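You operate a simulated robot arm through the tools that you are given. There is no shell and no other tool. Be economical: measure what you need, move in short steps, check, and stop when the job is done.

Carry out the task below with a simulated two-armed robot. There is one attempt and no reset: what you move stays moved.

## Task
Seat the belt guard with both hands, pin it and tighten its knob.
Fine: the guard pin goes home in the pin boss. The crusher stays isolated and locked.

The check looks at the end state, three seconds after you hand in, the way a careful person would. Anything else that was tipped, shoved, dropped, spilled or broken makes it a failure.

## Robot
Two 6-joint arms with two-finger parallel grippers on one trunk, on a base that drives. Base frame: it is fixed to the floor where the robot stands at the start and does not move with it; the origin is under the middle of the robot, x ahead of it, y to its left, z up; the surface under the hand at the start is at about z = 0.78. Lengths are in m, angles in rad, forces in N, time in s.
The left shoulder is at the start at [0.06, 0.187, 1.172], the right one opposite. With the tool pointing down near the work surface each hand reaches from about 0.1 to 0.6 m from the robot's upright axis, wherever it stands, measured 20 degrees to its own side. Places, roughly: crusher lock [1.3, -0.1, 1.2]; guard knob [0.4, 0.4, 0.9]; guard seat [0.5, 0.5, 0.9]; pin boss [0.4, 0.6, 0.9]. Payload 1.57 kg a hand.
The TCP of each hand is the grasp point between the finger pads, 0.03 m short of the fingertips. In the tool frame z runs along the fingers and y along their closing line. Largest opening 0.11 m; finger width 0.024, thickness 0.012; the body of the gripper, 0.048 by 0.112 m, starts 0.078 m behind the TCP.
Orientation is told as [roll, pitch, yaw] about the base's x, y, z axes, in that order, counted from this pose: with the fingers straight down and closing along the base's y, the tool's x points along the base's -x, its y along +y and its z along -z.

## Interface
- The arms move only by the tool play_rows. It takes "left_plan", "right_plan" or both (then of equal length, played together; a hand with none holds still); each is a list of rows, each an object of numbers (a shift or turn left out is 0, a gripper value left out holds the last): "tx", "ty", "tz": the shift along the base's x, y, z in units of 250 mm (1.0 is 250 mm); "rx", "ry", "rz": the turn, a rotation vector about the base's x, y, z in units of 180 degrees (1.0 is 180 degrees). In form: [{"tx": .., "ty": .., "tz": .., "rx": .., "ry": .., "rz": ..}, ...]. A call has 1 to 8 rows; each row is the pose to reach, as a shift and turn from the pose commanded when the call began. "left_gripper" and "right_gripper" are, for a hand that has rows, the opening, from 0 (shut) to 1 (fully open), set as the call begins (left out, the last holds). A call with a number of a shift or a turn outside -1 to 1 is refused whole. Rows are played at 5 a second. More than 0.05 m and 0.15 rad between two rows, or a gripper value outside its range, and nothing of the call is played. Where a pose cannot be reached the arm comes as near as it can. A force on the tool above 40 N (or 10 N above the force at the start of the call, whichever is more), or a blocked arm, ends the call early, and 0.2 s more pass. The fingers move at their own pace (about 0.153 m/s each) and stop on an object; they squeeze with about 37 N. The grip force told is the motor's: it shows also when the fingers shut on nothing. Time passes only in rows, and 0.2 s behind the last, so rows that repeat a pose let the fingers close. The reply holds the time, the measured pose of the TCP, the force on the tool along the base axes, the opening and the grip force, in the units named above and with some noise, with the torque about the TCP (base axes, N m) and any sound that the robot's microphone picked up, and new pictures: "pictures" is both (left out), scene, wrist or none (wrist: the cameras of the hands that moved).
- Cameras (640 x 400 px; columns grow to the right, rows downward): "scene" is now at [0.0069, 0.0315, 1.7101]; the picture's right is [0.44, -0.90, -0.00], its down [-0.71, -0.35, -0.61] and it looks along [0.55, 0.27, -0.80] (base axes); focal length 253 px, centre (320, 200). "left" rides on the left gripper at [0.07, -0.016, -0.141] in its tool frame; the picture's right is [0.23, 0.97, 0.00], its down [-0.86, 0.20, -0.48] and it looks along [-0.47, 0.11, 0.88] (tool axes); focal length 222 px, centre (320, 200). "right" rides on the right gripper at [0.07, 0.016, -0.141] in its tool frame; the picture's right is [-0.23, 0.97, 0.00], its down [-0.86, -0.20, -0.48] and it looks along [-0.47, -0.11, 0.88] (tool axes); focal length 222 px, centre (320, 200). There is no depth. A picture from a camera that has moved, and an enlarged one, comes with that camera's place and axes in the base frame and with its lens.
- lift_body(by): slides the trunk up (or, below 0, down) by that many m; the arms and the scene camera ride with it, the base frame stays. It gives what a move gives, with no picture.
- steer(legs): drives the robot by 1 to 6 legs, each [ahead, left, turn to the left] in m, m and rad, along the robot's own axes; the way and the turn of a leg run together, so that a leg with both is an arc; at most 1.5 m and 3.142 rad a leg. The arms and the cameras ride along, it lands a little off, and it stops where it bumps. It gives what a move gives, and a new picture of the scene camera.
- turn_head(pan, tilt): turns the head with the scene camera to pan (to the left, within 1.501 rad either way) and tilt (down, from -0.506 to 1.204), counted from straight ahead of the robot. It gives what a move gives, and a new picture of the scene camera.
- enlarge(camera, box): a new picture of the part [left, top, right, bottom] of that camera's present view, enlarged. No time passes.
- close_job(): hands the job in; it is judged then, once.

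Go step by step. Nothing tells you exact positions but the pictures and the camera data: compare them with the known pose of the tool, close in by small moves and look again before you grip or let go. The budget is 120 turns and 260 pictures, counting those below and the enlarged ones. Unless the task says otherwise, let go and move clear before handing in, and close with one line.

The tools are called by a JSON object that holds its "op" and its "data". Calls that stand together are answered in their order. play_rows: Moves the arms, as the interface text tells. Its arguments: {"type":"object","properties":{"left_plan":{"type":"array","items":{"type":"object","properties":{"tx":{"type":"number"},"ty":{"type":"number"},"tz":{"type":"number"},"rx":{"type":"number"},"ry":{"type":"number"},"rz":{"type":"number"}}}},"left_gripper":{"type":"number"},"right_plan":{"type":"array","items":{"type":"object","properties":{"tx":{"type":"number"},"ty":{"type":"number"},"tz":{"type":"number"},"rx":{"type":"number"},"ry":{"type":"number"},"rz":{"type":"number"}}}},"right_gripper":{"type":"number"},"pictures":{"type":"string","enum":["both","scene","wrist","none"]}},"required":[]} The other tools are called the same way: lift_body (by) slides the trunk up or down; steer (legs) drives the base; turn_head (pan, tilt) turns the head that bears the scene camera; enlarge (camera, box) takes an enlarged picture of a part of a camera's view; close_job () hands the job in.

At the start:

```text
clock: 0.0
left_tcp_pos: [0.3087, 0.3256, 1.2326]
left_tcp_rot: [-0.001, 0.0, -0.001]
left_ft_force: [0.1, -0.1, 0.2]
left_moment: [-0.02, -0.02, 0.01]
left_opening: 0.1099
left_grasp_force: 0.0
right_tcp_pos: [0.4042, 0.0281, 1.3206]
right_tcp_rot: [0.0, 0.001, -0.001]
right_ft_force: [0.4, 0.4, -0.7]
right_moment: [0.0, -0.01, 0.0]
right_opening: 0.1097
right_grasp_force: 0.1
trunk travel left (down, up): [-0.8, 0.19]
robot x, y, heading: [-0.0027, -0.0003, -0.004]
head pan, tilt: [0.454, 0.918]
```

scene: 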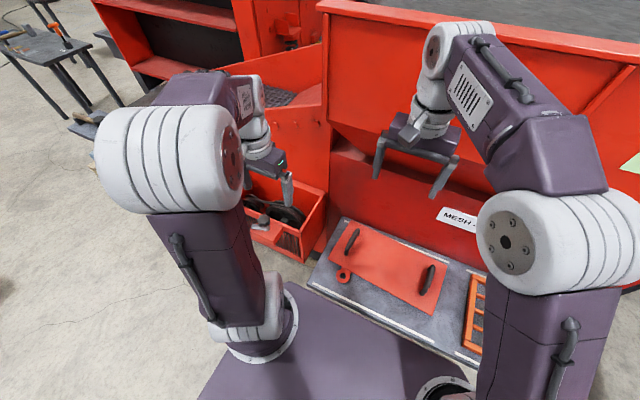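
right: 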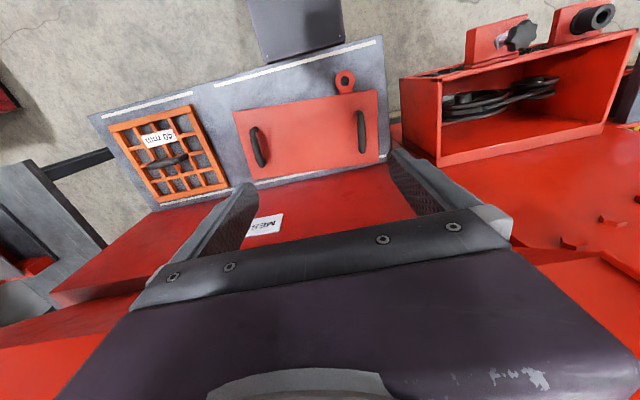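
left: 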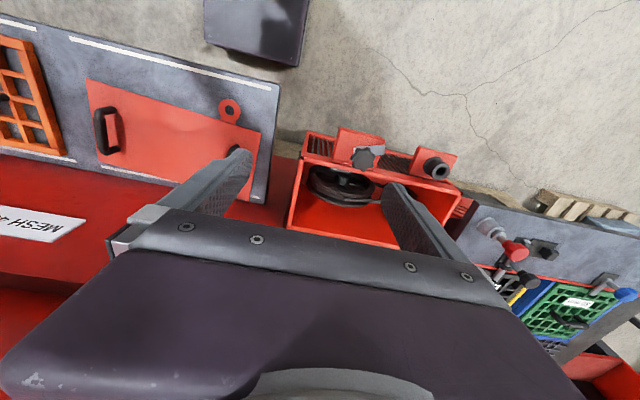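

The red guard with two handles lies on the bench ahead, and the belt box with knob and boss is to the left. I take closer views first.

{"op": "enlarge", "data": {"camera": "left", "box": [260, 100, 500, 250]}}

{"op": "enlarge", "data": {"camera": "right", "box": [200, 40, 440, 190]}}

{"op": "enlarge", "data": {"camera": "right", "box": [400, 0, 640, 150]}}

{"op": "enlarge", "data": {"camera": "scene", "box": [230, 160, 470, 310]}}

{"op": "enlarge", "data": {"camera": "left", "box": [440, 180, 640, 305]}}

```text
2.67 times, centred on (380, 175) of left
camera zoom: at [0.2383, 0.3091, 1.3735], right [-0.23, 0.97, 0.0], down [0.86, 0.2, 0.48], along [0.47, 0.11, -0.88], focal length 592 px, centre (160, 267)
```

zoom: 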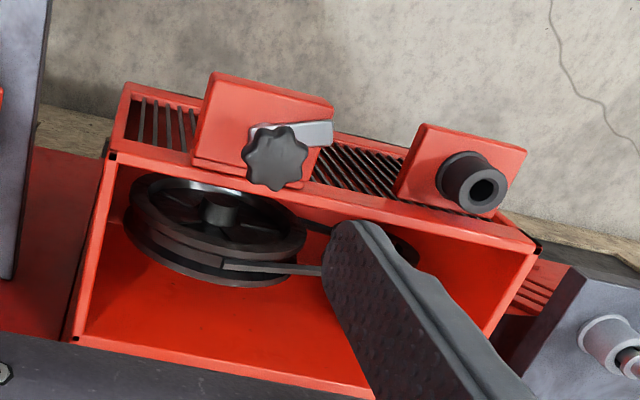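

```text
2.67 times, centred on (320, 115) of right
camera zoom: at [0.3344, 0.0449, 1.4624], right [0.23, 0.97, 0.0], down [0.86, -0.2, 0.48], along [0.47, -0.11, -0.88], focal length 592 px, centre (320, 427)
```

zoom: 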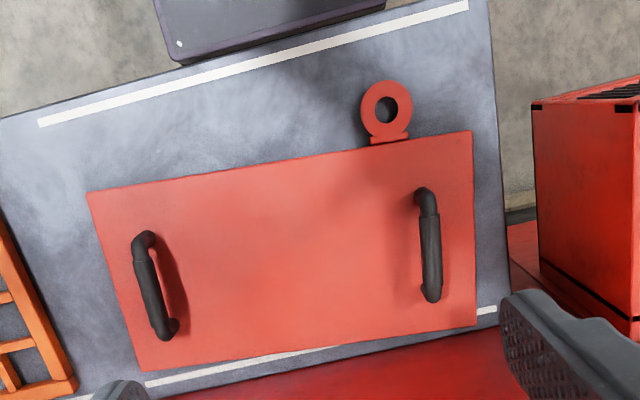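

```text
2.67 times, centred on (520, 75) of right
camera zoom: at [0.3344, 0.0449, 1.4624], right [0.23, 0.97, 0.0], down [0.86, -0.2, 0.48], along [0.47, -0.11, -0.88], focal length 592 px, centre (-213, 533)
```

zoom: 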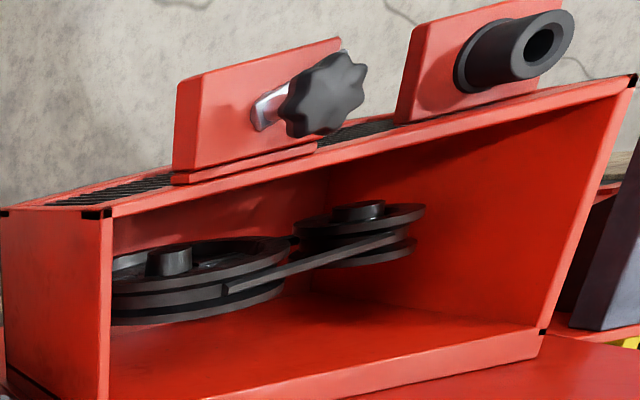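

```text
2.67 times, centred on (350, 235) of scene
camera zoom: at [0.0069, 0.0315, 1.7101], right [0.44, -0.9, 0.0], down [-0.71, -0.35, -0.61], along [0.55, 0.27, -0.8], focal length 676 px, centre (240, 107)
```

zoom: 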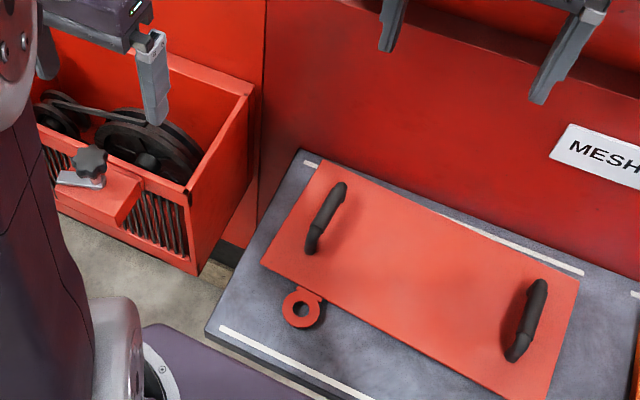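

```text
3.20 times, centred on (540, 242) of left
camera zoom: at [0.2383, 0.3091, 1.3735], right [-0.23, 0.97, 0.0], down [0.86, 0.2, 0.48], along [0.47, 0.11, -0.88], focal length 711 px, centre (-384, 64)
```

zoom: 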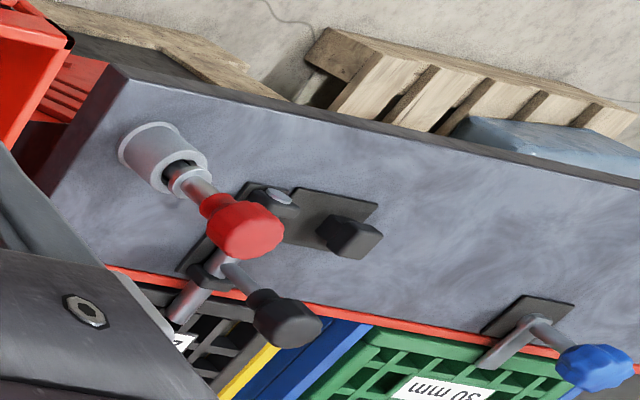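

The pin (red head) seems to stand in a holder on the far-left bench. The guard handles are near (0.489,0.128,0.826) and (0.461,-0.166,0.832), and the boss top near (0.357,0.625,0.888). I move the left hand for an unobstructed look at the box.

{"op": "play_rows", "data": {"left_plan": [{"tx": 0.15, "ty": 0.1, "tz": 0.05}, {"tx": 0.3, "ty": 0.2, "tz": 0.1}, {"tx": 0.4, "ty": 0.36, "tz": 0.1}], "pictures": "wrist"}}

{"op": "enlarge", "data": {"camera": "left", "box": [200, 0, 440, 150]}}

{"op": "enlarge", "data": {"camera": "left", "box": [400, 50, 640, 200]}}

```text
clock: 0.8
left_tcp_pos: [0.408, 0.4168, 1.2543]
left_tcp_rot: [-0.001, 0.003, -0.002]
left_ft_force: [0.2, 0.1, -0.3]
left_moment: [-0.01, 0.02, 0.0]
left_opening: 0.11
left_grasp_force: 0.0
right_tcp_pos: [0.4055, 0.031, 1.3199]
right_tcp_rot: [-0.002, 0.001, 0.0]
right_ft_force: [-0.8, -0.3, 0.2]
right_moment: [-0.01, 0.03, -0.03]
right_opening: 0.11
right_grasp_force: 0.0
trunk travel left (down, up): [-0.8, 0.19]
robot x, y, heading: [-0.0015, -0.001, 0.0]
head pan, tilt: [0.454, 0.918]
camera left: at [0.3378, 0.4012, 1.3954], right [-0.23, 0.97, 0.0], down [0.86, 0.2, 0.48], along [0.46, 0.11, -0.88], focal length 222 px, centre (320, 200)
```

left: 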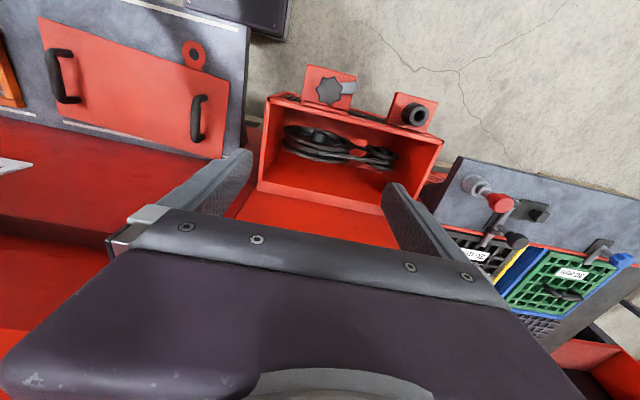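

```text
2.67 times, centred on (320, 75) of left
camera zoom: at [0.3378, 0.4012, 1.3954], right [-0.23, 0.97, 0.0], down [0.86, 0.2, 0.48], along [0.46, 0.11, -0.88], focal length 592 px, centre (320, 533)
```

zoom: 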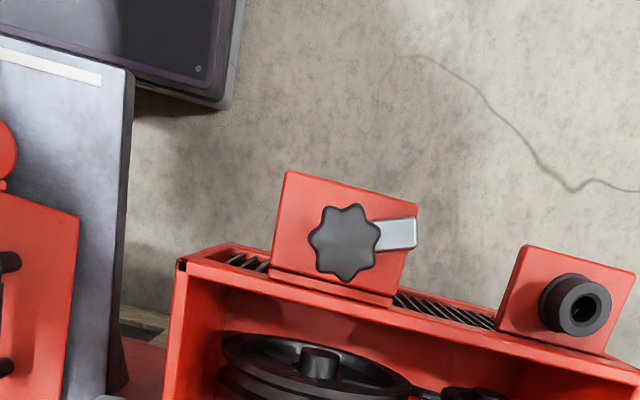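

```text
2.67 times, centred on (520, 125) of left
camera zoom: at [0.3378, 0.4012, 1.3954], right [-0.23, 0.97, 0.0], down [0.86, 0.2, 0.48], along [0.46, 0.11, -0.88], focal length 592 px, centre (-213, 400)
```

zoom: 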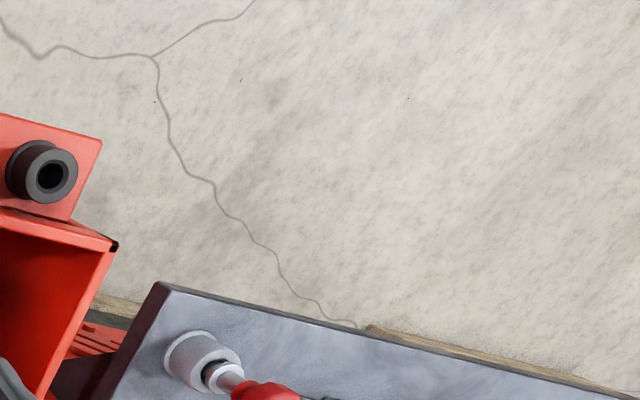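

The rim of the box is at about z 0.90, y 0.307–0.693, with its front edge at x 0.393. The clamp lug under the knob points to +y and must swing onto the guard, clockwise. I bring both hands above the guard handles.

{"op": "play_rows", "data": {"left_plan": [{"tx": 0.04, "ty": -0.1444, "tz": -0.127, "rz": -0.0036}, {"tx": 0.081, "ty": -0.289, "tz": -0.254, "rz": -0.0072}, {"tx": 0.1215, "ty": -0.433, "tz": -0.381, "rz": -0.011}, {"tx": 0.162, "ty": -0.578, "tz": -0.508, "rz": -0.0145}, {"tx": 0.2025, "ty": -0.722, "tz": -0.635, "rz": -0.018}, {"tx": 0.243, "ty": -0.867, "tz": -0.762, "rz": -0.0217}, {"tx": 0.2835, "ty": -1.0, "tz": -0.889, "rz": -0.0253}, {"tx": 0.324, "ty": -1.0, "tz": -1.0, "rz": -0.029}], "right_plan": [{"tx": 0.028, "ty": -0.0985, "tz": -0.15, "rz": -0.0036}, {"tx": 0.056, "ty": -0.197, "tz": -0.3, "rz": -0.0072}, {"tx": 0.084, "ty": -0.2955, "tz": -0.45, "rz": -0.011}, {"tx": 0.112, "ty": -0.394, "tz": -0.6, "rz": -0.0145}, {"tx": 0.14, "ty": -0.4925, "tz": -0.75, "rz": -0.018}, {"tx": 0.168, "ty": -0.591, "tz": -0.88, "rz": -0.0217}, {"tx": 0.196, "ty": -0.6895, "tz": -1.0, "rz": -0.0253}, {"tx": 0.224, "ty": -0.788, "tz": -1.0, "rz": -0.029}]}}

```text
clock: 2.6
left_tcp_pos: [0.4895, 0.1658, 1.0054]
left_tcp_rot: [0.0, -0.001, -0.09]
left_ft_force: [1.5, 0.2, 0.3]
left_moment: [0.02, 0.03, 0.01]
left_opening: 0.1099
left_grasp_force: 0.0
right_tcp_pos: [0.4633, -0.1684, 1.0701]
right_tcp_rot: [-0.001, 0.0, -0.09]
right_ft_force: [0.0, -0.4, 0.5]
right_moment: [-0.03, -0.02, -0.03]
right_opening: 0.1101
right_grasp_force: 0.1
trunk travel left (down, up): [-0.8, 0.19]
robot x, y, heading: [-0.0029, -0.002, -0.004]
head pan, tilt: [0.454, 0.918]
camera scene: at [0.0082, 0.0313, 1.7101], right [0.44, -0.9, 0.0], down [-0.71, -0.35, -0.61], along [0.54, 0.27, -0.8], focal length 253 px, centre (320, 200)
camera right: at [0.3944, -0.146, 1.2124], right [0.31, 0.95, 0.0], down [0.83, -0.28, 0.48], along [0.45, -0.15, -0.88], focal length 222 px, centre (320, 200)
camera left: at [0.4183, 0.1568, 1.1464], right [-0.14, 0.99, 0.0], down [0.87, 0.12, 0.48], along [0.47, 0.07, -0.88], focal length 222 px, centre (320, 200)
```

scene: 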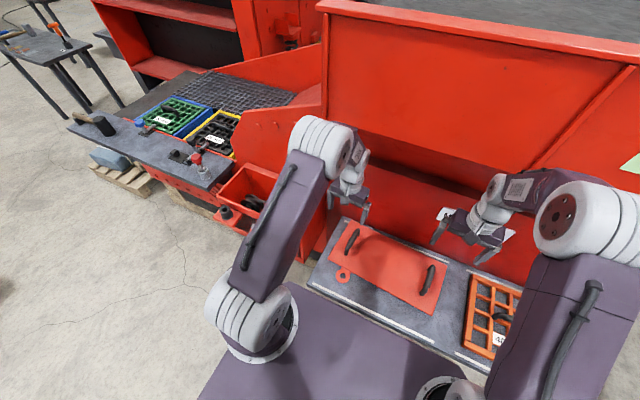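
right: 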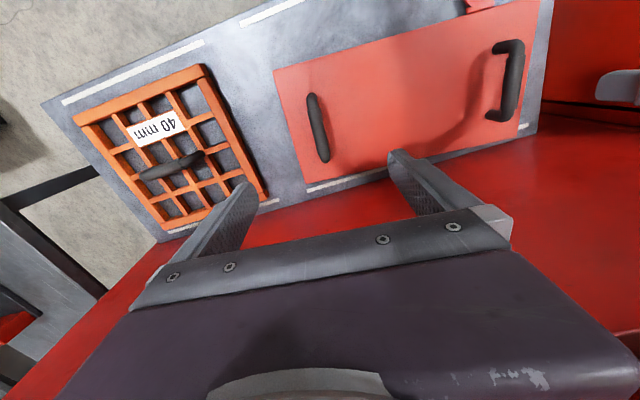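
left: 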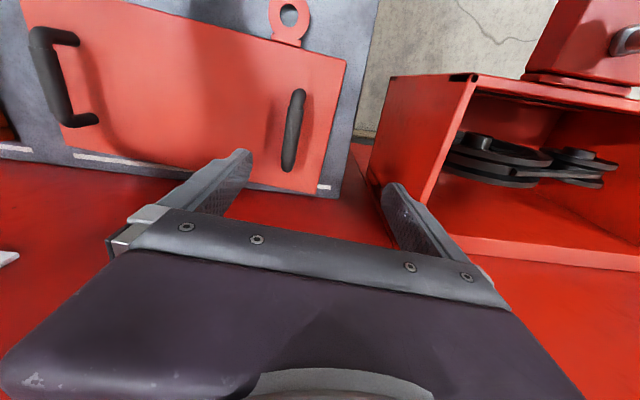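

Handles are confirmed near y 0.129 and −0.169. I lower both hands to just above them and look again.

{"op": "play_rows", "data": {"left_plan": [{"ty": -0.05, "tz": -0.1}, {"ty": -0.1, "tz": -0.2}, {"ty": -0.148, "tz": -0.3}, {"tx": -0.008, "ty": -0.148, "tz": -0.42}], "right_plan": [{"tz": -0.17}, {"tz": -0.34}, {"tz": -0.51}, {"tx": -0.008, "tz": -0.68}]}}

{"op": "enlarge", "data": {"camera": "scene", "box": [290, 180, 490, 305]}}

```text
clock: 3.6
left_tcp_pos: [0.488, 0.1278, 0.9004]
left_tcp_rot: [0.0, 0.0, -0.091]
left_ft_force: [0.2, 0.5, -0.9]
left_moment: [0.0, 0.03, -0.02]
left_opening: 0.1101
left_grasp_force: 0.1
right_tcp_pos: [0.4608, -0.1718, 0.9012]
right_tcp_rot: [0.0, 0.002, -0.09]
right_ft_force: [-1.1, -0.1, 0.4]
right_moment: [0.01, 0.01, -0.01]
right_opening: 0.11
right_grasp_force: 0.0
trunk travel left (down, up): [-0.8, 0.19]
robot x, y, heading: [0.0041, -0.0035, 0.0]
head pan, tilt: [0.454, 0.918]
camera scene: at [0.0093, 0.0313, 1.7101], right [0.44, -0.9, 0.0], down [-0.72, -0.35, -0.61], along [0.54, 0.27, -0.8], focal length 253 px, centre (320, 200)
camera right: at [0.3932, -0.1495, 1.0418], right [0.32, 0.95, 0.0], down [0.83, -0.28, 0.48], along [0.45, -0.15, -0.88], focal length 222 px, centre (320, 200)
camera left: at [0.4166, 0.1177, 1.0414], right [-0.14, 0.99, 0.0], down [0.87, 0.12, 0.48], along [0.47, 0.07, -0.88], focal length 222 px, centre (320, 200)
```

scene: 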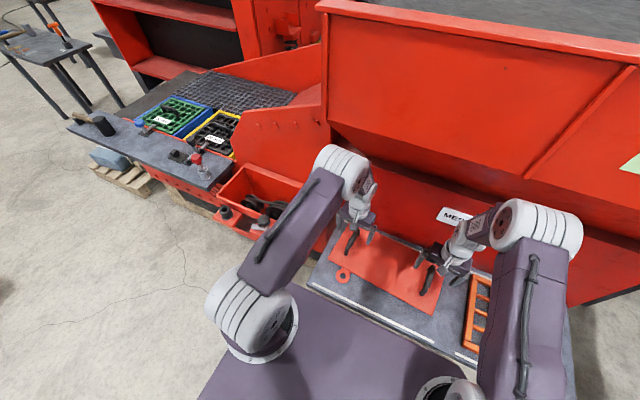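
right: 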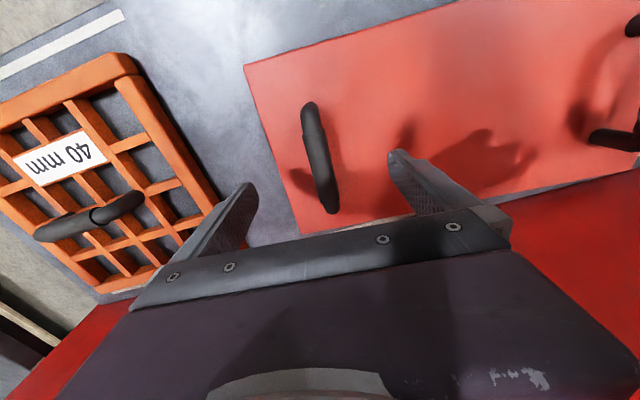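
left: 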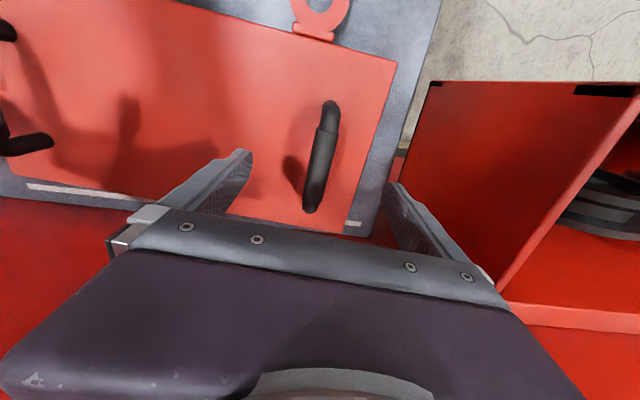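

```text
3.20 times, centred on (390, 242) of scene
camera zoom: at [0.0093, 0.0313, 1.7101], right [0.44, -0.9, 0.0], down [-0.72, -0.35, -0.61], along [0.54, 0.27, -0.8], focal length 811 px, centre (96, 64)
```

zoom: 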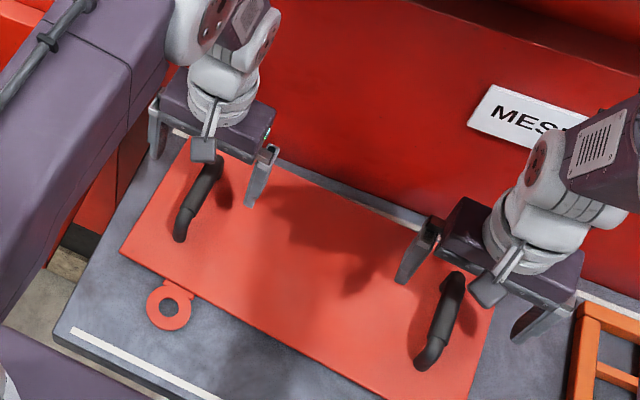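

Both hands are centred over the handles. I narrow the openings to stay clear of the orange screen and go down around the bars.

{"op": "play_rows", "data": {"left_plan": [{"tx": -0.012}, {"tx": -0.012, "tz": -0.1}, {"tx": -0.012, "tz": -0.18}, {"tx": -0.012, "tz": -0.228}], "right_plan": [{"tx": -0.008}, {"tx": -0.008, "tz": -0.1}, {"tx": -0.008, "tz": -0.18}, {"tx": -0.008, "tz": -0.228}], "left_gripper": 0.55, "right_gripper": 0.55}}

{"op": "enlarge", "data": {"camera": "scene", "box": [320, 200, 480, 300]}}

```text
clock: 4.6
left_tcp_pos: [0.4838, 0.1293, 0.8447]
left_tcp_rot: [0.0, 0.001, -0.09]
left_ft_force: [-0.5, -0.7, 0.0]
left_moment: [0.01, -0.01, 0.02]
left_opening: 0.0606
left_grasp_force: 0.0
right_tcp_pos: [0.4585, -0.1679, 0.8426]
right_tcp_rot: [-0.001, 0.0, -0.091]
right_ft_force: [0.6, 0.3, -0.2]
right_moment: [0.0, 0.03, -0.02]
right_opening: 0.0602
right_grasp_force: 0.0
trunk travel left (down, up): [-0.8, 0.19]
robot x, y, heading: [-0.0006, -0.0006, -0.002]
head pan, tilt: [0.454, 0.918]
camera scene: at [0.0067, 0.0314, 1.7101], right [0.44, -0.9, 0.0], down [-0.71, -0.35, -0.61], along [0.55, 0.27, -0.79], focal length 253 px, centre (320, 200)
camera right: at [0.3892, -0.1463, 0.9843], right [0.31, 0.95, 0.0], down [0.83, -0.28, 0.48], along [0.45, -0.15, -0.88], focal length 222 px, centre (320, 200)
camera left: at [0.4125, 0.1194, 0.9861], right [-0.14, 0.99, 0.0], down [0.87, 0.12, 0.48], along [0.47, 0.07, -0.88], focal length 222 px, centre (320, 200)
```

scene: 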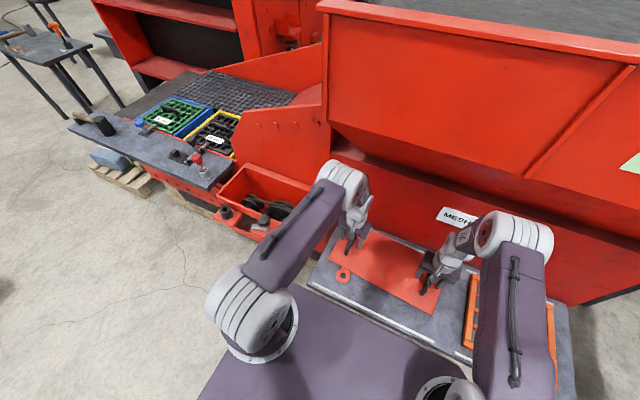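
right: 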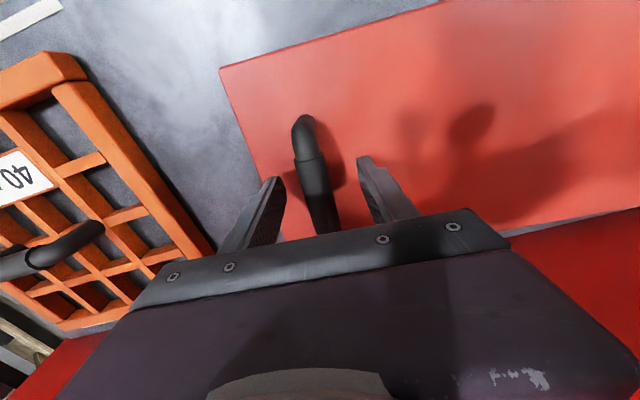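
left: 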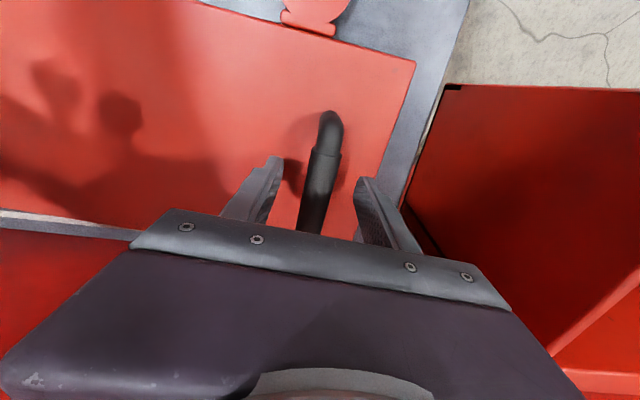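

```text
4.00 times, centred on (400, 250) of scene
camera zoom: at [0.0067, 0.0314, 1.7101], right [0.44, -0.9, 0.0], down [-0.71, -0.35, -0.61], along [0.55, 0.27, -0.79], focal length 1014 px, centre (0, 0)
```

zoom: 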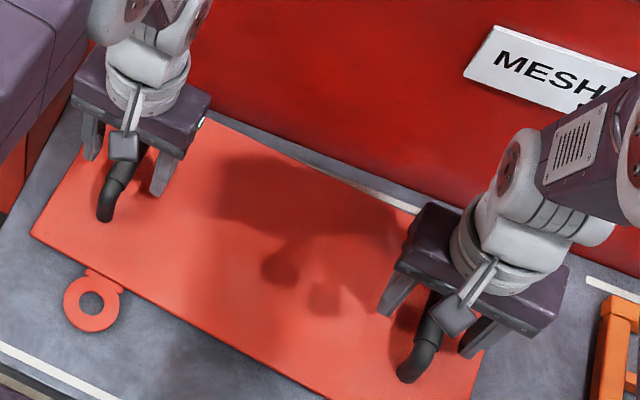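

Fingers straddle both bars; I close both grippers.

{"op": "play_rows", "data": {"left_plan": [{}, {}, {}, {}], "right_plan": [{}, {}, {}, {}], "left_gripper": 0, "right_gripper": 0, "pictures": "none"}}

```text
clock: 5.6
left_tcp_pos: [0.4847, 0.1291, 0.8444]
left_tcp_rot: [0.0, 0.0, -0.092]
left_ft_force: [3.8, 19.1, 0.0]
left_moment: [0.2, -0.42, 0.62]
left_opening: 0.0217
left_grasp_force: 34.7
right_tcp_pos: [0.4566, -0.1687, 0.8422]
right_tcp_rot: [-0.001, 0.002, -0.091]
right_ft_force: [-4.7, -22.1, 0.6]
right_moment: [-0.23, -0.5, 0.66]
right_opening: 0.0217
right_grasp_force: 34.8
trunk travel left (down, up): [-0.8, 0.19]
robot x, y, heading: [-0.0024, -0.0007, -0.004]
head pan, tilt: [0.454, 0.918]
```

Both grips hold but they squeeze inward against each other by about 20 N. I let the hands out slightly.

{"op": "play_rows", "data": {"left_plan": [{"ty": 0.004}, {"ty": 0.008}, {"ty": 0.008}], "right_plan": [{"ty": -0.004}, {"ty": -0.008}, {"ty": -0.008}], "pictures": "none"}}

```text
clock: 6.4
left_tcp_pos: [0.4866, 0.1282, 0.8447]
left_tcp_rot: [0.001, 0.0, -0.091]
left_ft_force: [-2.2, -8.1, 1.9]
left_moment: [-0.1, 0.23, 0.38]
left_opening: 0.0216
left_grasp_force: 34.8
right_tcp_pos: [0.4582, -0.1687, 0.8417]
right_tcp_rot: [0.0, 0.002, -0.09]
right_ft_force: [0.0, 11.7, 0.0]
right_moment: [0.15, 0.31, 0.33]
right_opening: 0.0217
right_grasp_force: 34.6
trunk travel left (down, up): [-0.8, 0.19]
robot x, y, heading: [0.0029, -0.0021, -0.002]
head pan, tilt: [0.454, 0.918]
```

The load is now small and balanced. I lift together.

{"op": "play_rows", "data": {"left_plan": [{"ty": -0.001, "tz": 0.04}, {"ty": -0.001, "tz": 0.1}, {"ty": -0.001, "tz": 0.2}, {"ty": -0.001, "tz": 0.3}], "right_plan": [{"ty": 0.001, "tz": 0.04}, {"ty": 0.001, "tz": 0.1}, {"ty": 0.001, "tz": 0.2}, {"ty": 0.001, "tz": 0.3}], "pictures": "both"}}

```text
clock: 7.4
left_tcp_pos: [0.4867, 0.1303, 0.9196]
left_tcp_rot: [-0.001, 0.002, -0.09]
left_ft_force: [-2.2, -38.4, -11.2]
left_moment: [-0.4, -0.14, 0.24]
left_opening: 0.0217
left_grasp_force: 34.8
right_tcp_pos: [0.4565, -0.1696, 0.9162]
right_tcp_rot: [0.001, 0.0, -0.091]
right_ft_force: [2.0, 37.1, -10.2]
right_moment: [0.29, 0.31, 0.21]
right_opening: 0.0218
right_grasp_force: 34.6
trunk travel left (down, up): [-0.8, 0.19]
robot x, y, heading: [-0.0002, 0.001, -0.001]
head pan, tilt: [0.454, 0.918]
camera scene: at [0.0087, 0.0314, 1.7099], right [0.44, -0.9, 0.0], down [-0.71, -0.35, -0.61], along [0.54, 0.27, -0.8], focal length 253 px, centre (320, 200)
camera right: at [0.3886, -0.1476, 1.0586], right [0.31, 0.95, 0.0], down [0.83, -0.28, 0.48], along [0.45, -0.15, -0.88], focal length 222 px, centre (320, 200)
camera left: at [0.414, 0.1198, 1.0607], right [-0.14, 0.99, 0.0], down [0.87, 0.12, 0.48], along [0.47, 0.06, -0.88], focal length 222 px, centre (320, 200)
```

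scene: 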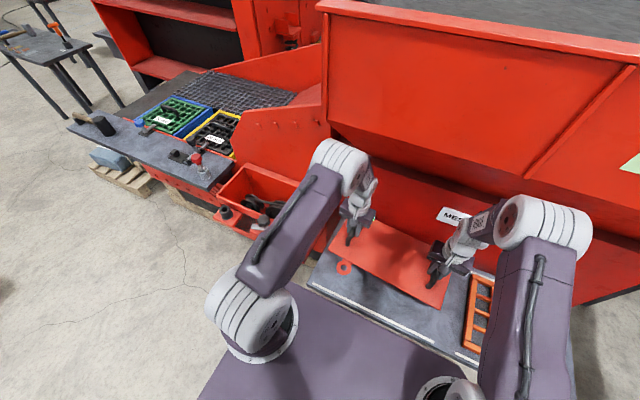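
right: 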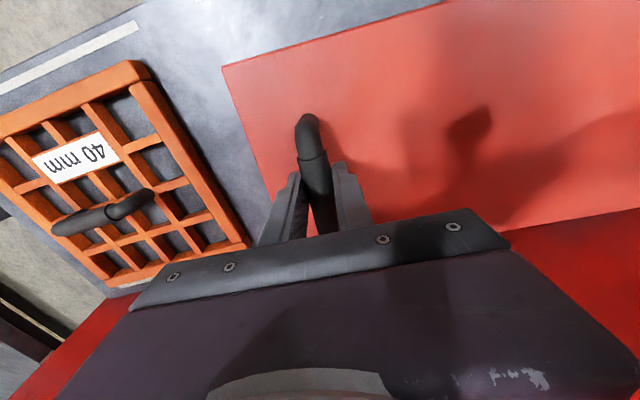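
left: 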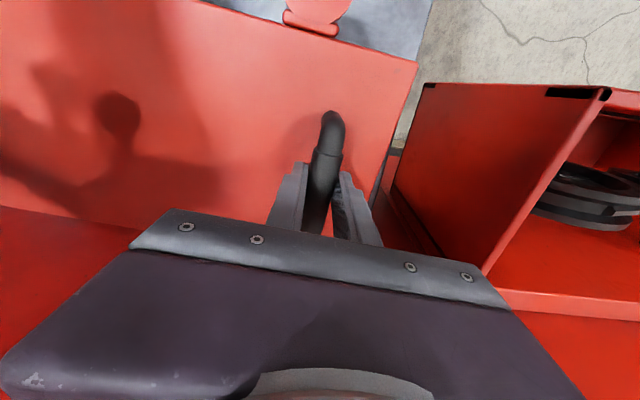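

The guard is up (about 2.1 kg), with the hands pulling apart at 38 N. I ease them together while lifting higher.

{"op": "play_rows", "data": {"left_plan": [{"ty": -0.008, "tz": 0.02}, {"ty": -0.01, "tz": 0.15}, {"ty": -0.01, "tz": 0.3}, {"ty": -0.01, "tz": 0.45}], "right_plan": [{"ty": 0.008, "tz": 0.02}, {"ty": 0.01, "tz": 0.15}, {"ty": 0.01, "tz": 0.3}, {"ty": 0.01, "tz": 0.45}], "pictures": "none"}}

```text
clock: 8.4
left_tcp_pos: [0.4861, 0.1287, 1.0327]
left_tcp_rot: [0.005, 0.003, -0.09]
left_ft_force: [5.0, 22.1, -11.0]
left_moment: [0.21, 0.73, 0.38]
left_opening: 0.0217
left_grasp_force: 34.8
right_tcp_pos: [0.4562, -0.1682, 1.0304]
right_tcp_rot: [-0.004, 0.006, -0.092]
right_ft_force: [-4.7, -22.6, -11.8]
right_moment: [-0.18, -0.59, 0.28]
right_opening: 0.0219
right_grasp_force: 34.6
trunk travel left (down, up): [-0.8, 0.19]
robot x, y, heading: [-0.0001, 0.0017, 0.002]
head pan, tilt: [0.454, 0.918]
```

{"op": "play_rows", "data": {"left_plan": [{"ty": 0.0037, "tz": 0.1}, {"ty": 0.0037, "tz": 0.22}, {"ty": 0.0037, "tz": 0.34}], "right_plan": [{"ty": -0.0037, "tz": 0.1}, {"ty": -0.0037, "tz": 0.22}, {"ty": -0.0037, "tz": 0.34}], "pictures": "scene"}}

```text
clock: 9.2
left_tcp_pos: [0.4866, 0.1296, 1.1167]
left_tcp_rot: [0.007, 0.002, -0.094]
left_ft_force: [3.8, 35.1, -10.7]
left_moment: [0.12, -0.34, 0.31]
left_opening: 0.0215
left_grasp_force: 35.0
right_tcp_pos: [0.4584, -0.1688, 1.1176]
right_tcp_rot: [-0.004, 0.003, -0.09]
right_ft_force: [-4.5, -35.6, -11.3]
right_moment: [-0.14, 0.52, -0.09]
right_opening: 0.0215
right_grasp_force: 35.0
trunk travel left (down, up): [-0.8, 0.19]
robot x, y, heading: [0.0034, -0.0, 0.0]
head pan, tilt: [0.454, 0.918]
camera scene: at [0.009, 0.0315, 1.7099], right [0.44, -0.9, 0.0], down [-0.72, -0.35, -0.61], along [0.54, 0.27, -0.8], focal length 253 px, centre (320, 200)
```

scene: 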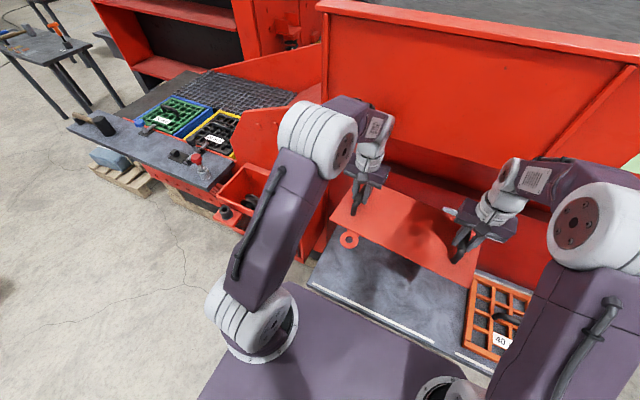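

{"op": "play_rows", "data": {"left_plan": [{"ty": 0.004}, {"ty": 0.0055}, {"ty": 0.0055}], "right_plan": [{"ty": -0.004}, {"ty": -0.0055}, {"ty": -0.0055}], "pictures": "none"}}

```text
clock: 10.0
left_tcp_pos: [0.4881, 0.1305, 1.1174]
left_tcp_rot: [0.002, 0.002, -0.093]
left_ft_force: [3.2, 21.1, -11.1]
left_moment: [0.22, -0.49, 0.21]
left_opening: 0.0218
left_grasp_force: 34.6
right_tcp_pos: [0.4591, -0.1697, 1.1139]
right_tcp_rot: [-0.001, 0.001, -0.089]
right_ft_force: [-3.4, -21.2, -10.2]
right_moment: [-0.11, 0.68, 0.23]
right_opening: 0.0218
right_grasp_force: 34.9
trunk travel left (down, up): [-0.8, 0.19]
robot x, y, heading: [-0.002, -0.0001, -0.001]
head pan, tilt: [0.454, 0.918]
```

I relieve the remaining load and draw the guard 6 cm back, so it clears the rear panel during the drive left.

{"op": "play_rows", "data": {"left_plan": [{"ty": 0.0036, "tx": -0.06}, {"ty": 0.0036, "tx": -0.12}, {"ty": 0.0036, "tx": -0.18}, {"ty": 0.0036, "tx": -0.24}], "right_plan": [{"ty": -0.0036, "tx": -0.06}, {"ty": -0.0036, "tx": -0.12}, {"ty": -0.0036, "tx": -0.18}, {"ty": -0.0036, "tx": -0.24}], "pictures": "none"}}

{"op": "steer", "data": {"legs": [[0, 0.25, 0]]}}

```text
clock: 11.0
left_tcp_pos: [0.4252, 0.1289, 1.118]
left_tcp_rot: [0.0, -0.001, -0.091]
left_ft_force: [1.3, 3.3, -11.2]
left_moment: [0.07, 0.26, 0.17]
left_opening: 0.0218
left_grasp_force: 34.2
right_tcp_pos: [0.3966, -0.1699, 1.1171]
right_tcp_rot: [-0.002, 0.0, -0.091]
right_ft_force: [-2.1, -4.2, -10.6]
right_moment: [-0.03, -0.05, 0.23]
right_opening: 0.0216
right_grasp_force: 34.5
trunk travel left (down, up): [-0.8, 0.19]
robot x, y, heading: [-0.0018, -0.0004, 0.002]
head pan, tilt: [0.454, 0.918]
```

```text
clock: 12.8
left_tcp_pos: [0.4276, 0.3716, 1.1183]
left_tcp_rot: [0.002, 0.002, -0.089]
left_ft_force: [0.2, -15.2, -11.4]
left_moment: [-0.09, 0.41, 0.21]
left_opening: 0.022
left_grasp_force: 34.5
right_tcp_pos: [0.3989, 0.074, 1.115]
right_tcp_rot: [0.001, 0.001, -0.091]
right_ft_force: [0.4, 14.7, -11.2]
right_moment: [0.1, -0.19, 0.16]
right_opening: 0.0218
right_grasp_force: 34.6
trunk travel left (down, up): [-0.8, 0.19]
robot x, y, heading: [-0.0052, 0.2464, -0.001]
head pan, tilt: [0.454, 0.918]
camera scene: at [0.0097, 0.2743, 1.7101], right [0.44, -0.9, 0.0], down [-0.72, -0.35, -0.61], along [0.54, 0.27, -0.8], focal length 253 px, centre (320, 200)
```

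scene: 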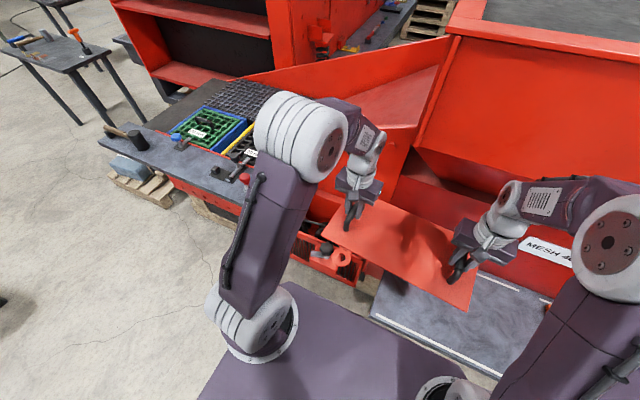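

{"op": "steer", "data": {"legs": [[0, 0.265, 0]]}}

{"op": "enlarge", "data": {"camera": "scene", "box": [280, 180, 480, 305]}}

{"op": "enlarge", "data": {"camera": "left", "box": [0, 0, 640, 400]}}

{"op": "enlarge", "data": {"camera": "right", "box": [0, 0, 640, 400]}}

```text
clock: 14.7
left_tcp_pos: [0.428, 0.6325, 1.1177]
left_tcp_rot: [-0.001, 0.002, -0.095]
left_ft_force: [1.2, -3.3, -10.7]
left_moment: [-0.02, 0.07, 0.19]
left_opening: 0.0218
left_grasp_force: 34.5
right_tcp_pos: [0.3986, 0.3331, 1.1156]
right_tcp_rot: [0.001, 0.001, -0.097]
right_ft_force: [-0.9, 2.3, -10.3]
right_moment: [0.0, 0.07, 0.2]
right_opening: 0.0214
right_grasp_force: 35.2
trunk travel left (down, up): [-0.8, 0.19]
robot x, y, heading: [-0.0028, 0.5084, -0.004]
head pan, tilt: [0.454, 0.918]
camera scene: at [0.0106, 0.536, 1.7101], right [0.43, -0.9, 0.0], down [-0.72, -0.34, -0.61], along [0.54, 0.27, -0.8], focal length 253 px, centre (320, 200)
```

scene: 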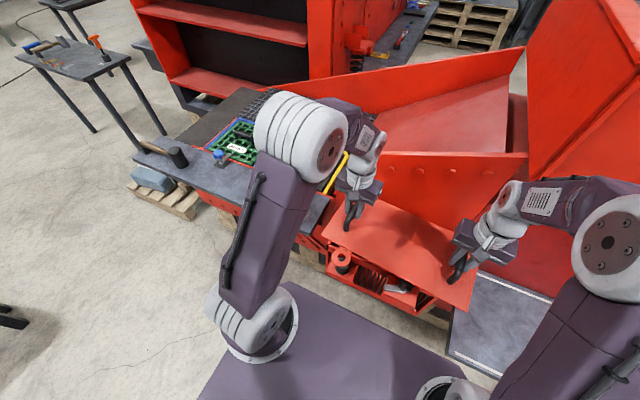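

```text
3.20 times, centred on (380, 242) of scene
camera zoom: at [0.0106, 0.536, 1.7101], right [0.43, -0.9, 0.0], down [-0.72, -0.34, -0.61], along [0.54, 0.27, -0.8], focal length 811 px, centre (128, 64)
```

zoom: 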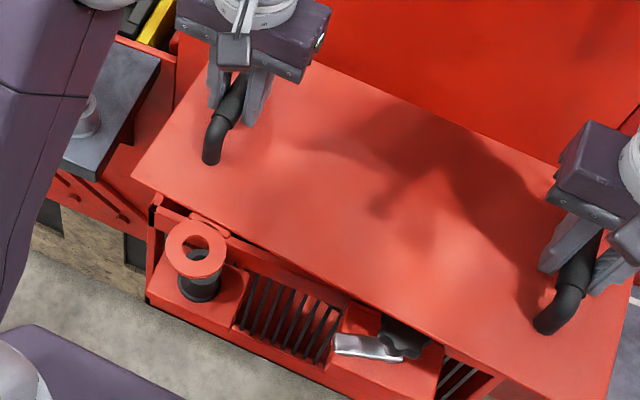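

```text
1.00 times, centred on (320, 200) of left (not enlarged: the box is as wide or as high as the picture)
camera zoom: at [0.3571, 0.6226, 1.2595], right [-0.13, 0.99, 0.0], down [0.87, 0.12, 0.48], along [0.47, 0.06, -0.88], focal length 222 px, centre (320, 200)
```

zoom: 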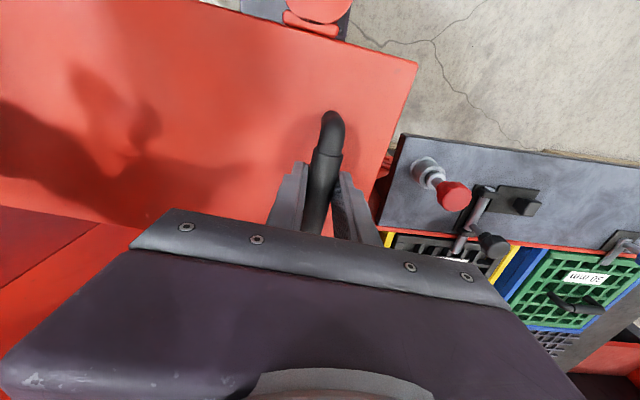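

```text
1.00 times, centred on (320, 200) of right (not enlarged: the box is as wide or as high as the picture)
camera zoom: at [0.3304, 0.3557, 1.2573], right [0.32, 0.95, 0.0], down [0.83, -0.28, 0.48], along [0.45, -0.15, -0.88], focal length 222 px, centre (320, 200)
```

zoom: 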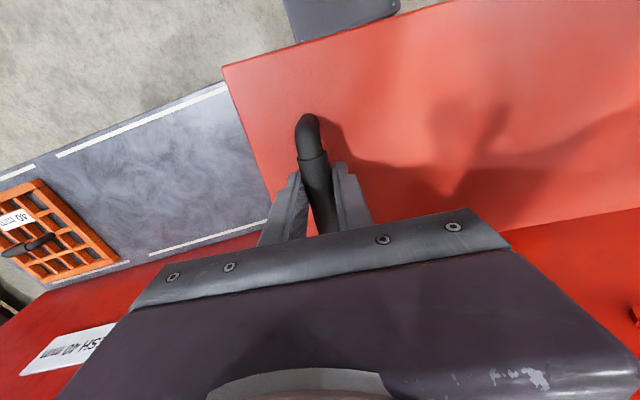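

The guard is over the box area. I rotate it by about +5.4° to square with the box and move it partly forward.

{"op": "play_rows", "data": {"left_plan": [{"tx": 0.022, "ty": 0.028, "rz": 0.0075}, {"tx": 0.045, "ty": 0.054, "rz": 0.015}, {"tx": 0.067, "ty": 0.081, "rz": 0.0225}, {"tx": 0.09, "ty": 0.1076, "rz": 0.03}], "right_plan": [{"tx": 0.052, "ty": 0.026, "rz": 0.0075}, {"tx": 0.104, "ty": 0.051, "rz": 0.015}, {"tx": 0.156, "ty": 0.0765, "rz": 0.0225}, {"tx": 0.208, "ty": 0.102, "rz": 0.03}], "pictures": "both"}}

{"op": "enlarge", "data": {"camera": "scene", "box": [280, 180, 480, 305]}}

```text
clock: 15.7
left_tcp_pos: [0.4523, 0.6604, 1.1169]
left_tcp_rot: [-0.001, 0.002, -0.001]
left_ft_force: [4.0, 4.5, -10.8]
left_moment: [0.07, -0.17, 0.39]
left_opening: 0.0216
left_grasp_force: 34.7
right_tcp_pos: [0.4513, 0.3618, 1.1147]
right_tcp_rot: [0.001, 0.005, -0.002]
right_ft_force: [-2.1, -4.7, -11.1]
right_moment: [-0.11, 0.32, 0.49]
right_opening: 0.0217
right_grasp_force: 34.7
trunk travel left (down, up): [-0.8, 0.19]
robot x, y, heading: [0.0004, 0.5078, -0.006]
head pan, tilt: [0.454, 0.918]
camera scene: at [0.0123, 0.5397, 1.71], right [0.43, -0.9, 0.0], down [-0.72, -0.35, -0.6], along [0.54, 0.26, -0.8], focal length 253 px, centre (320, 200)
camera right: at [0.3827, 0.3765, 1.2573], right [0.23, 0.97, 0.0], down [0.86, -0.2, 0.47], along [0.46, -0.11, -0.88], focal length 222 px, centre (320, 200)
camera left: at [0.3827, 0.6446, 1.2586], right [-0.23, 0.97, 0.0], down [0.86, 0.2, 0.48], along [0.46, 0.11, -0.88], focal length 222 px, centre (320, 200)
```

scene: 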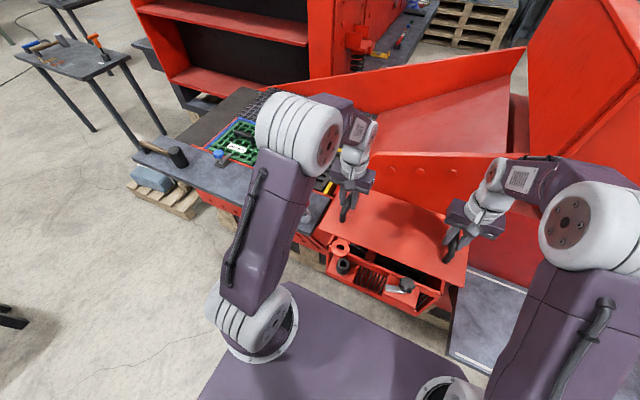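
right: 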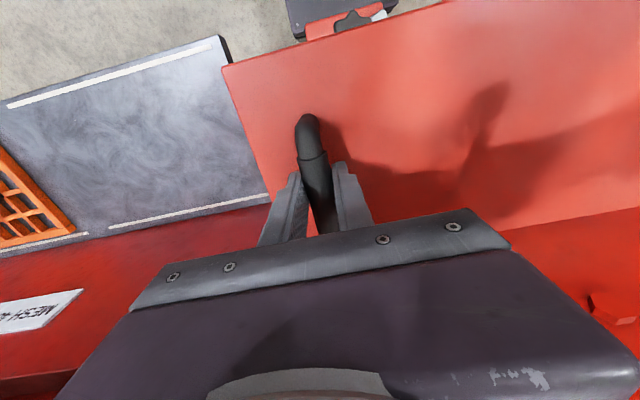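
left: 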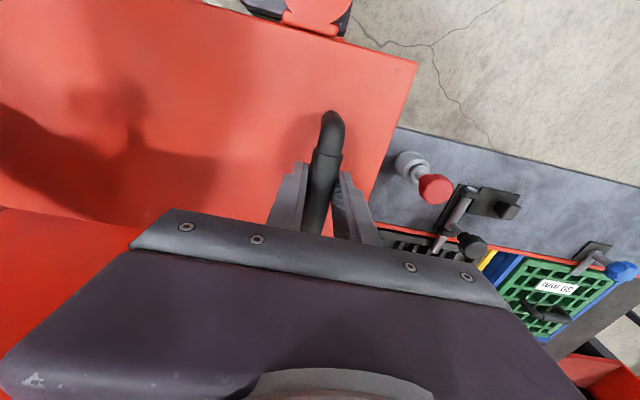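

```text
3.20 times, centred on (380, 242) of scene
camera zoom: at [0.0123, 0.5397, 1.71], right [0.43, -0.9, 0.0], down [-0.72, -0.35, -0.6], along [0.54, 0.26, -0.8], focal length 811 px, centre (128, 64)
```

zoom: 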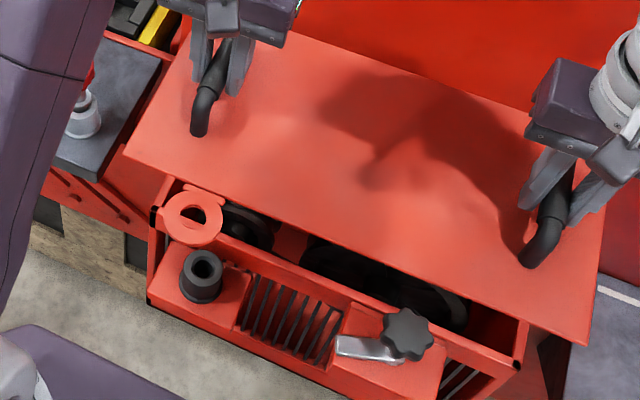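

The view is clear now: plate and box edges are parallel. Ear-to-boss offset reads about +0.039 x, −0.008 y. I shift by that and lower to roughly 4 cm above the seat.

{"op": "play_rows", "data": {"left_plan": [{"tx": 0.076, "ty": -0.016, "rz": 0.0012}, {"tx": 0.151, "ty": -0.032, "rz": 0.0025}, {"tx": 0.151, "ty": -0.032, "tz": -0.14, "rz": 0.0025}, {"tx": 0.151, "ty": -0.032, "tz": -0.28, "rz": 0.0025}, {"tx": 0.151, "ty": -0.032, "tz": -0.4, "rz": 0.0025}], "right_plan": [{"tx": 0.08, "ty": -0.016, "rz": 0.0012}, {"tx": 0.161, "ty": -0.032, "rz": 0.0025}, {"tx": 0.161, "ty": -0.032, "tz": -0.14, "rz": 0.0025}, {"tx": 0.161, "ty": -0.032, "tz": -0.28, "rz": 0.0025}, {"tx": 0.161, "ty": -0.032, "tz": -0.4, "rz": 0.0025}], "pictures": "both"}}

{"op": "enlarge", "data": {"camera": "scene", "box": [310, 210, 470, 310]}}

```text
clock: 16.9
left_tcp_pos: [0.4903, 0.6528, 1.0142]
left_tcp_rot: [0.001, 0.004, 0.004]
left_ft_force: [4.8, 10.2, -10.9]
left_moment: [0.08, -0.31, 0.6]
left_opening: 0.0219
left_grasp_force: 34.8
right_tcp_pos: [0.493, 0.353, 1.0136]
right_tcp_rot: [0.0, 0.002, 0.005]
right_ft_force: [-3.3, -11.1, -11.4]
right_moment: [-0.23, 0.47, 0.6]
right_opening: 0.0218
right_grasp_force: 34.6
trunk travel left (down, up): [-0.8, 0.19]
robot x, y, heading: [0.0003, 0.5048, -0.007]
head pan, tilt: [0.454, 0.918]
camera scene: at [0.0144, 0.5387, 1.71], right [0.43, -0.9, 0.0], down [-0.72, -0.35, -0.6], along [0.54, 0.26, -0.8], focal length 253 px, centre (320, 200)
camera right: at [0.4233, 0.3685, 1.1556], right [0.22, 0.98, 0.0], down [0.86, -0.19, 0.47], along [0.46, -0.11, -0.88], focal length 222 px, centre (320, 200)
camera left: at [0.4204, 0.6365, 1.1565], right [-0.23, 0.97, 0.0], down [0.86, 0.2, 0.48], along [0.46, 0.11, -0.88], focal length 222 px, centre (320, 200)
```

scene: 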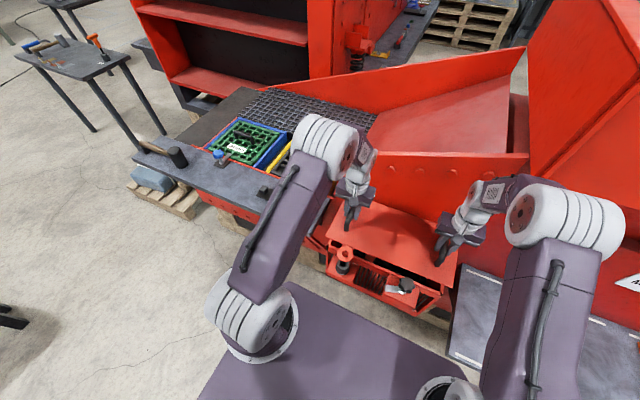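
right: 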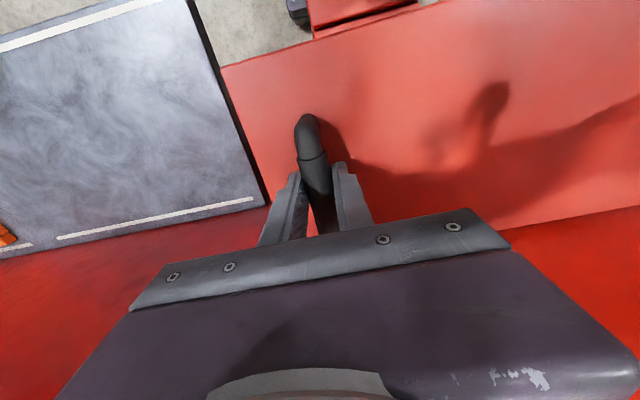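
left: 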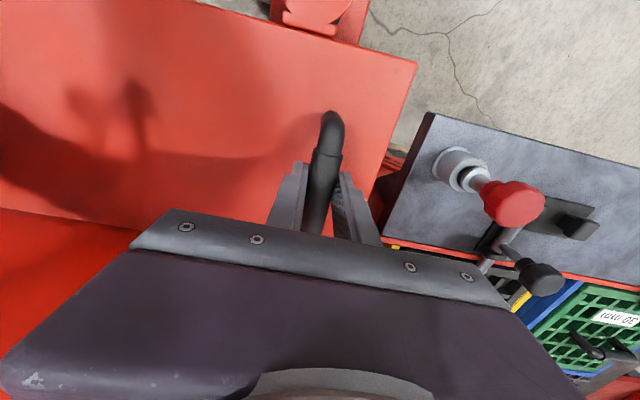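

```text
4.00 times, centred on (390, 260) of scene
camera zoom: at [0.0144, 0.5387, 1.71], right [0.43, -0.9, 0.0], down [-0.72, -0.35, -0.6], along [0.54, 0.26, -0.8], focal length 1014 px, centre (40, -40)
```

zoom: 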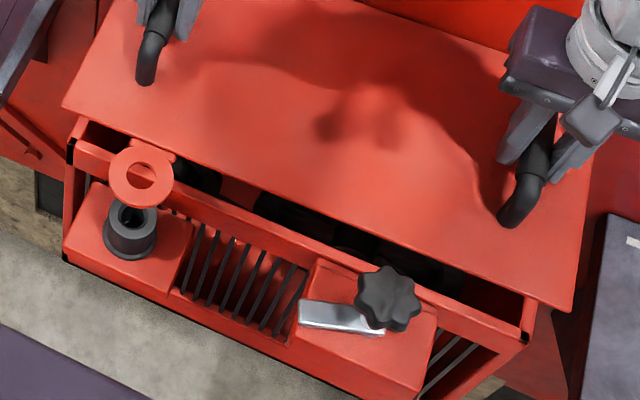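

Alignment reads within a few mm. I trim yaw back to zero, shift +3 mm in x, and lower 3 cm more.

{"op": "play_rows", "data": {"left_plan": [{"tx": 0.014, "ty": 0.002, "rz": -0.0015}, {"tx": 0.016, "ty": 0.002, "tz": -0.06, "rz": -0.0018}, {"tx": 0.016, "ty": 0.002, "tz": -0.12, "rz": -0.0018}], "right_plan": [{"tx": 0.007, "ty": -0.002, "rz": -0.0015}, {"tx": 0.008, "ty": -0.002, "tz": -0.06, "rz": -0.0018}, {"tx": 0.008, "ty": -0.002, "tz": -0.12, "rz": -0.0018}], "pictures": "none"}}

{"op": "enlarge", "data": {"camera": "scene", "box": [310, 210, 470, 310]}}

{"op": "enlarge", "data": {"camera": "scene", "box": [320, 235, 400, 285]}}

```text
clock: 17.7
left_tcp_pos: [0.4928, 0.6531, 0.9883]
left_tcp_rot: [-0.002, 0.003, 0.001]
left_ft_force: [6.0, 4.3, -10.8]
left_moment: [0.07, 0.45, 0.83]
left_opening: 0.0217
left_grasp_force: 35.0
right_tcp_pos: [0.4948, 0.3533, 0.9852]
right_tcp_rot: [0.001, 0.002, 0.0]
right_ft_force: [-5.1, -3.7, -11.2]
right_moment: [0.03, -0.21, 0.86]
right_opening: 0.0215
right_grasp_force: 34.9
trunk travel left (down, up): [-0.8, 0.19]
robot x, y, heading: [-0.0033, 0.5037, -0.004]
head pan, tilt: [0.454, 0.918]
```

```text
4.00 times, centred on (390, 260) of scene
camera zoom: at [0.0119, 0.5391, 1.71], right [0.43, -0.9, 0.0], down [-0.72, -0.35, -0.6], along [0.54, 0.26, -0.8], focal length 1014 px, centre (40, -40)
```

zoom: 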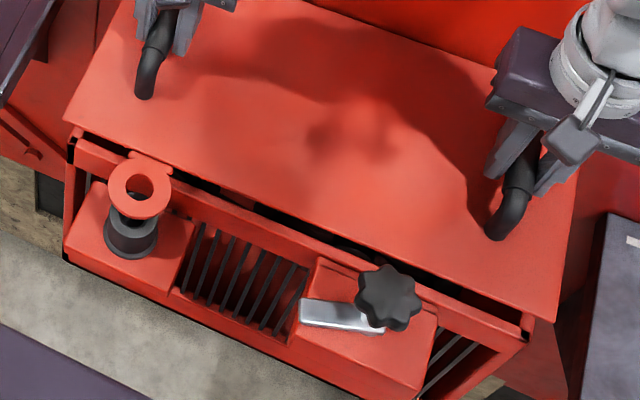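

```text
8.00 times, centred on (360, 260) of scene
camera zoom: at [0.0119, 0.5391, 1.71], right [0.43, -0.9, 0.0], down [-0.72, -0.35, -0.6], along [0.54, 0.26, -0.8], focal length 2027 px, centre (0, -280)
```

zoom: 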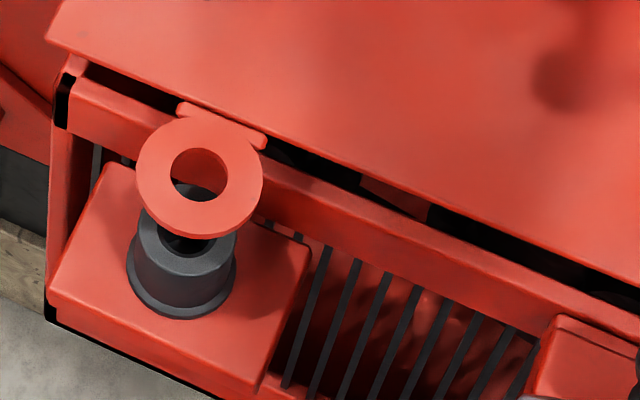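

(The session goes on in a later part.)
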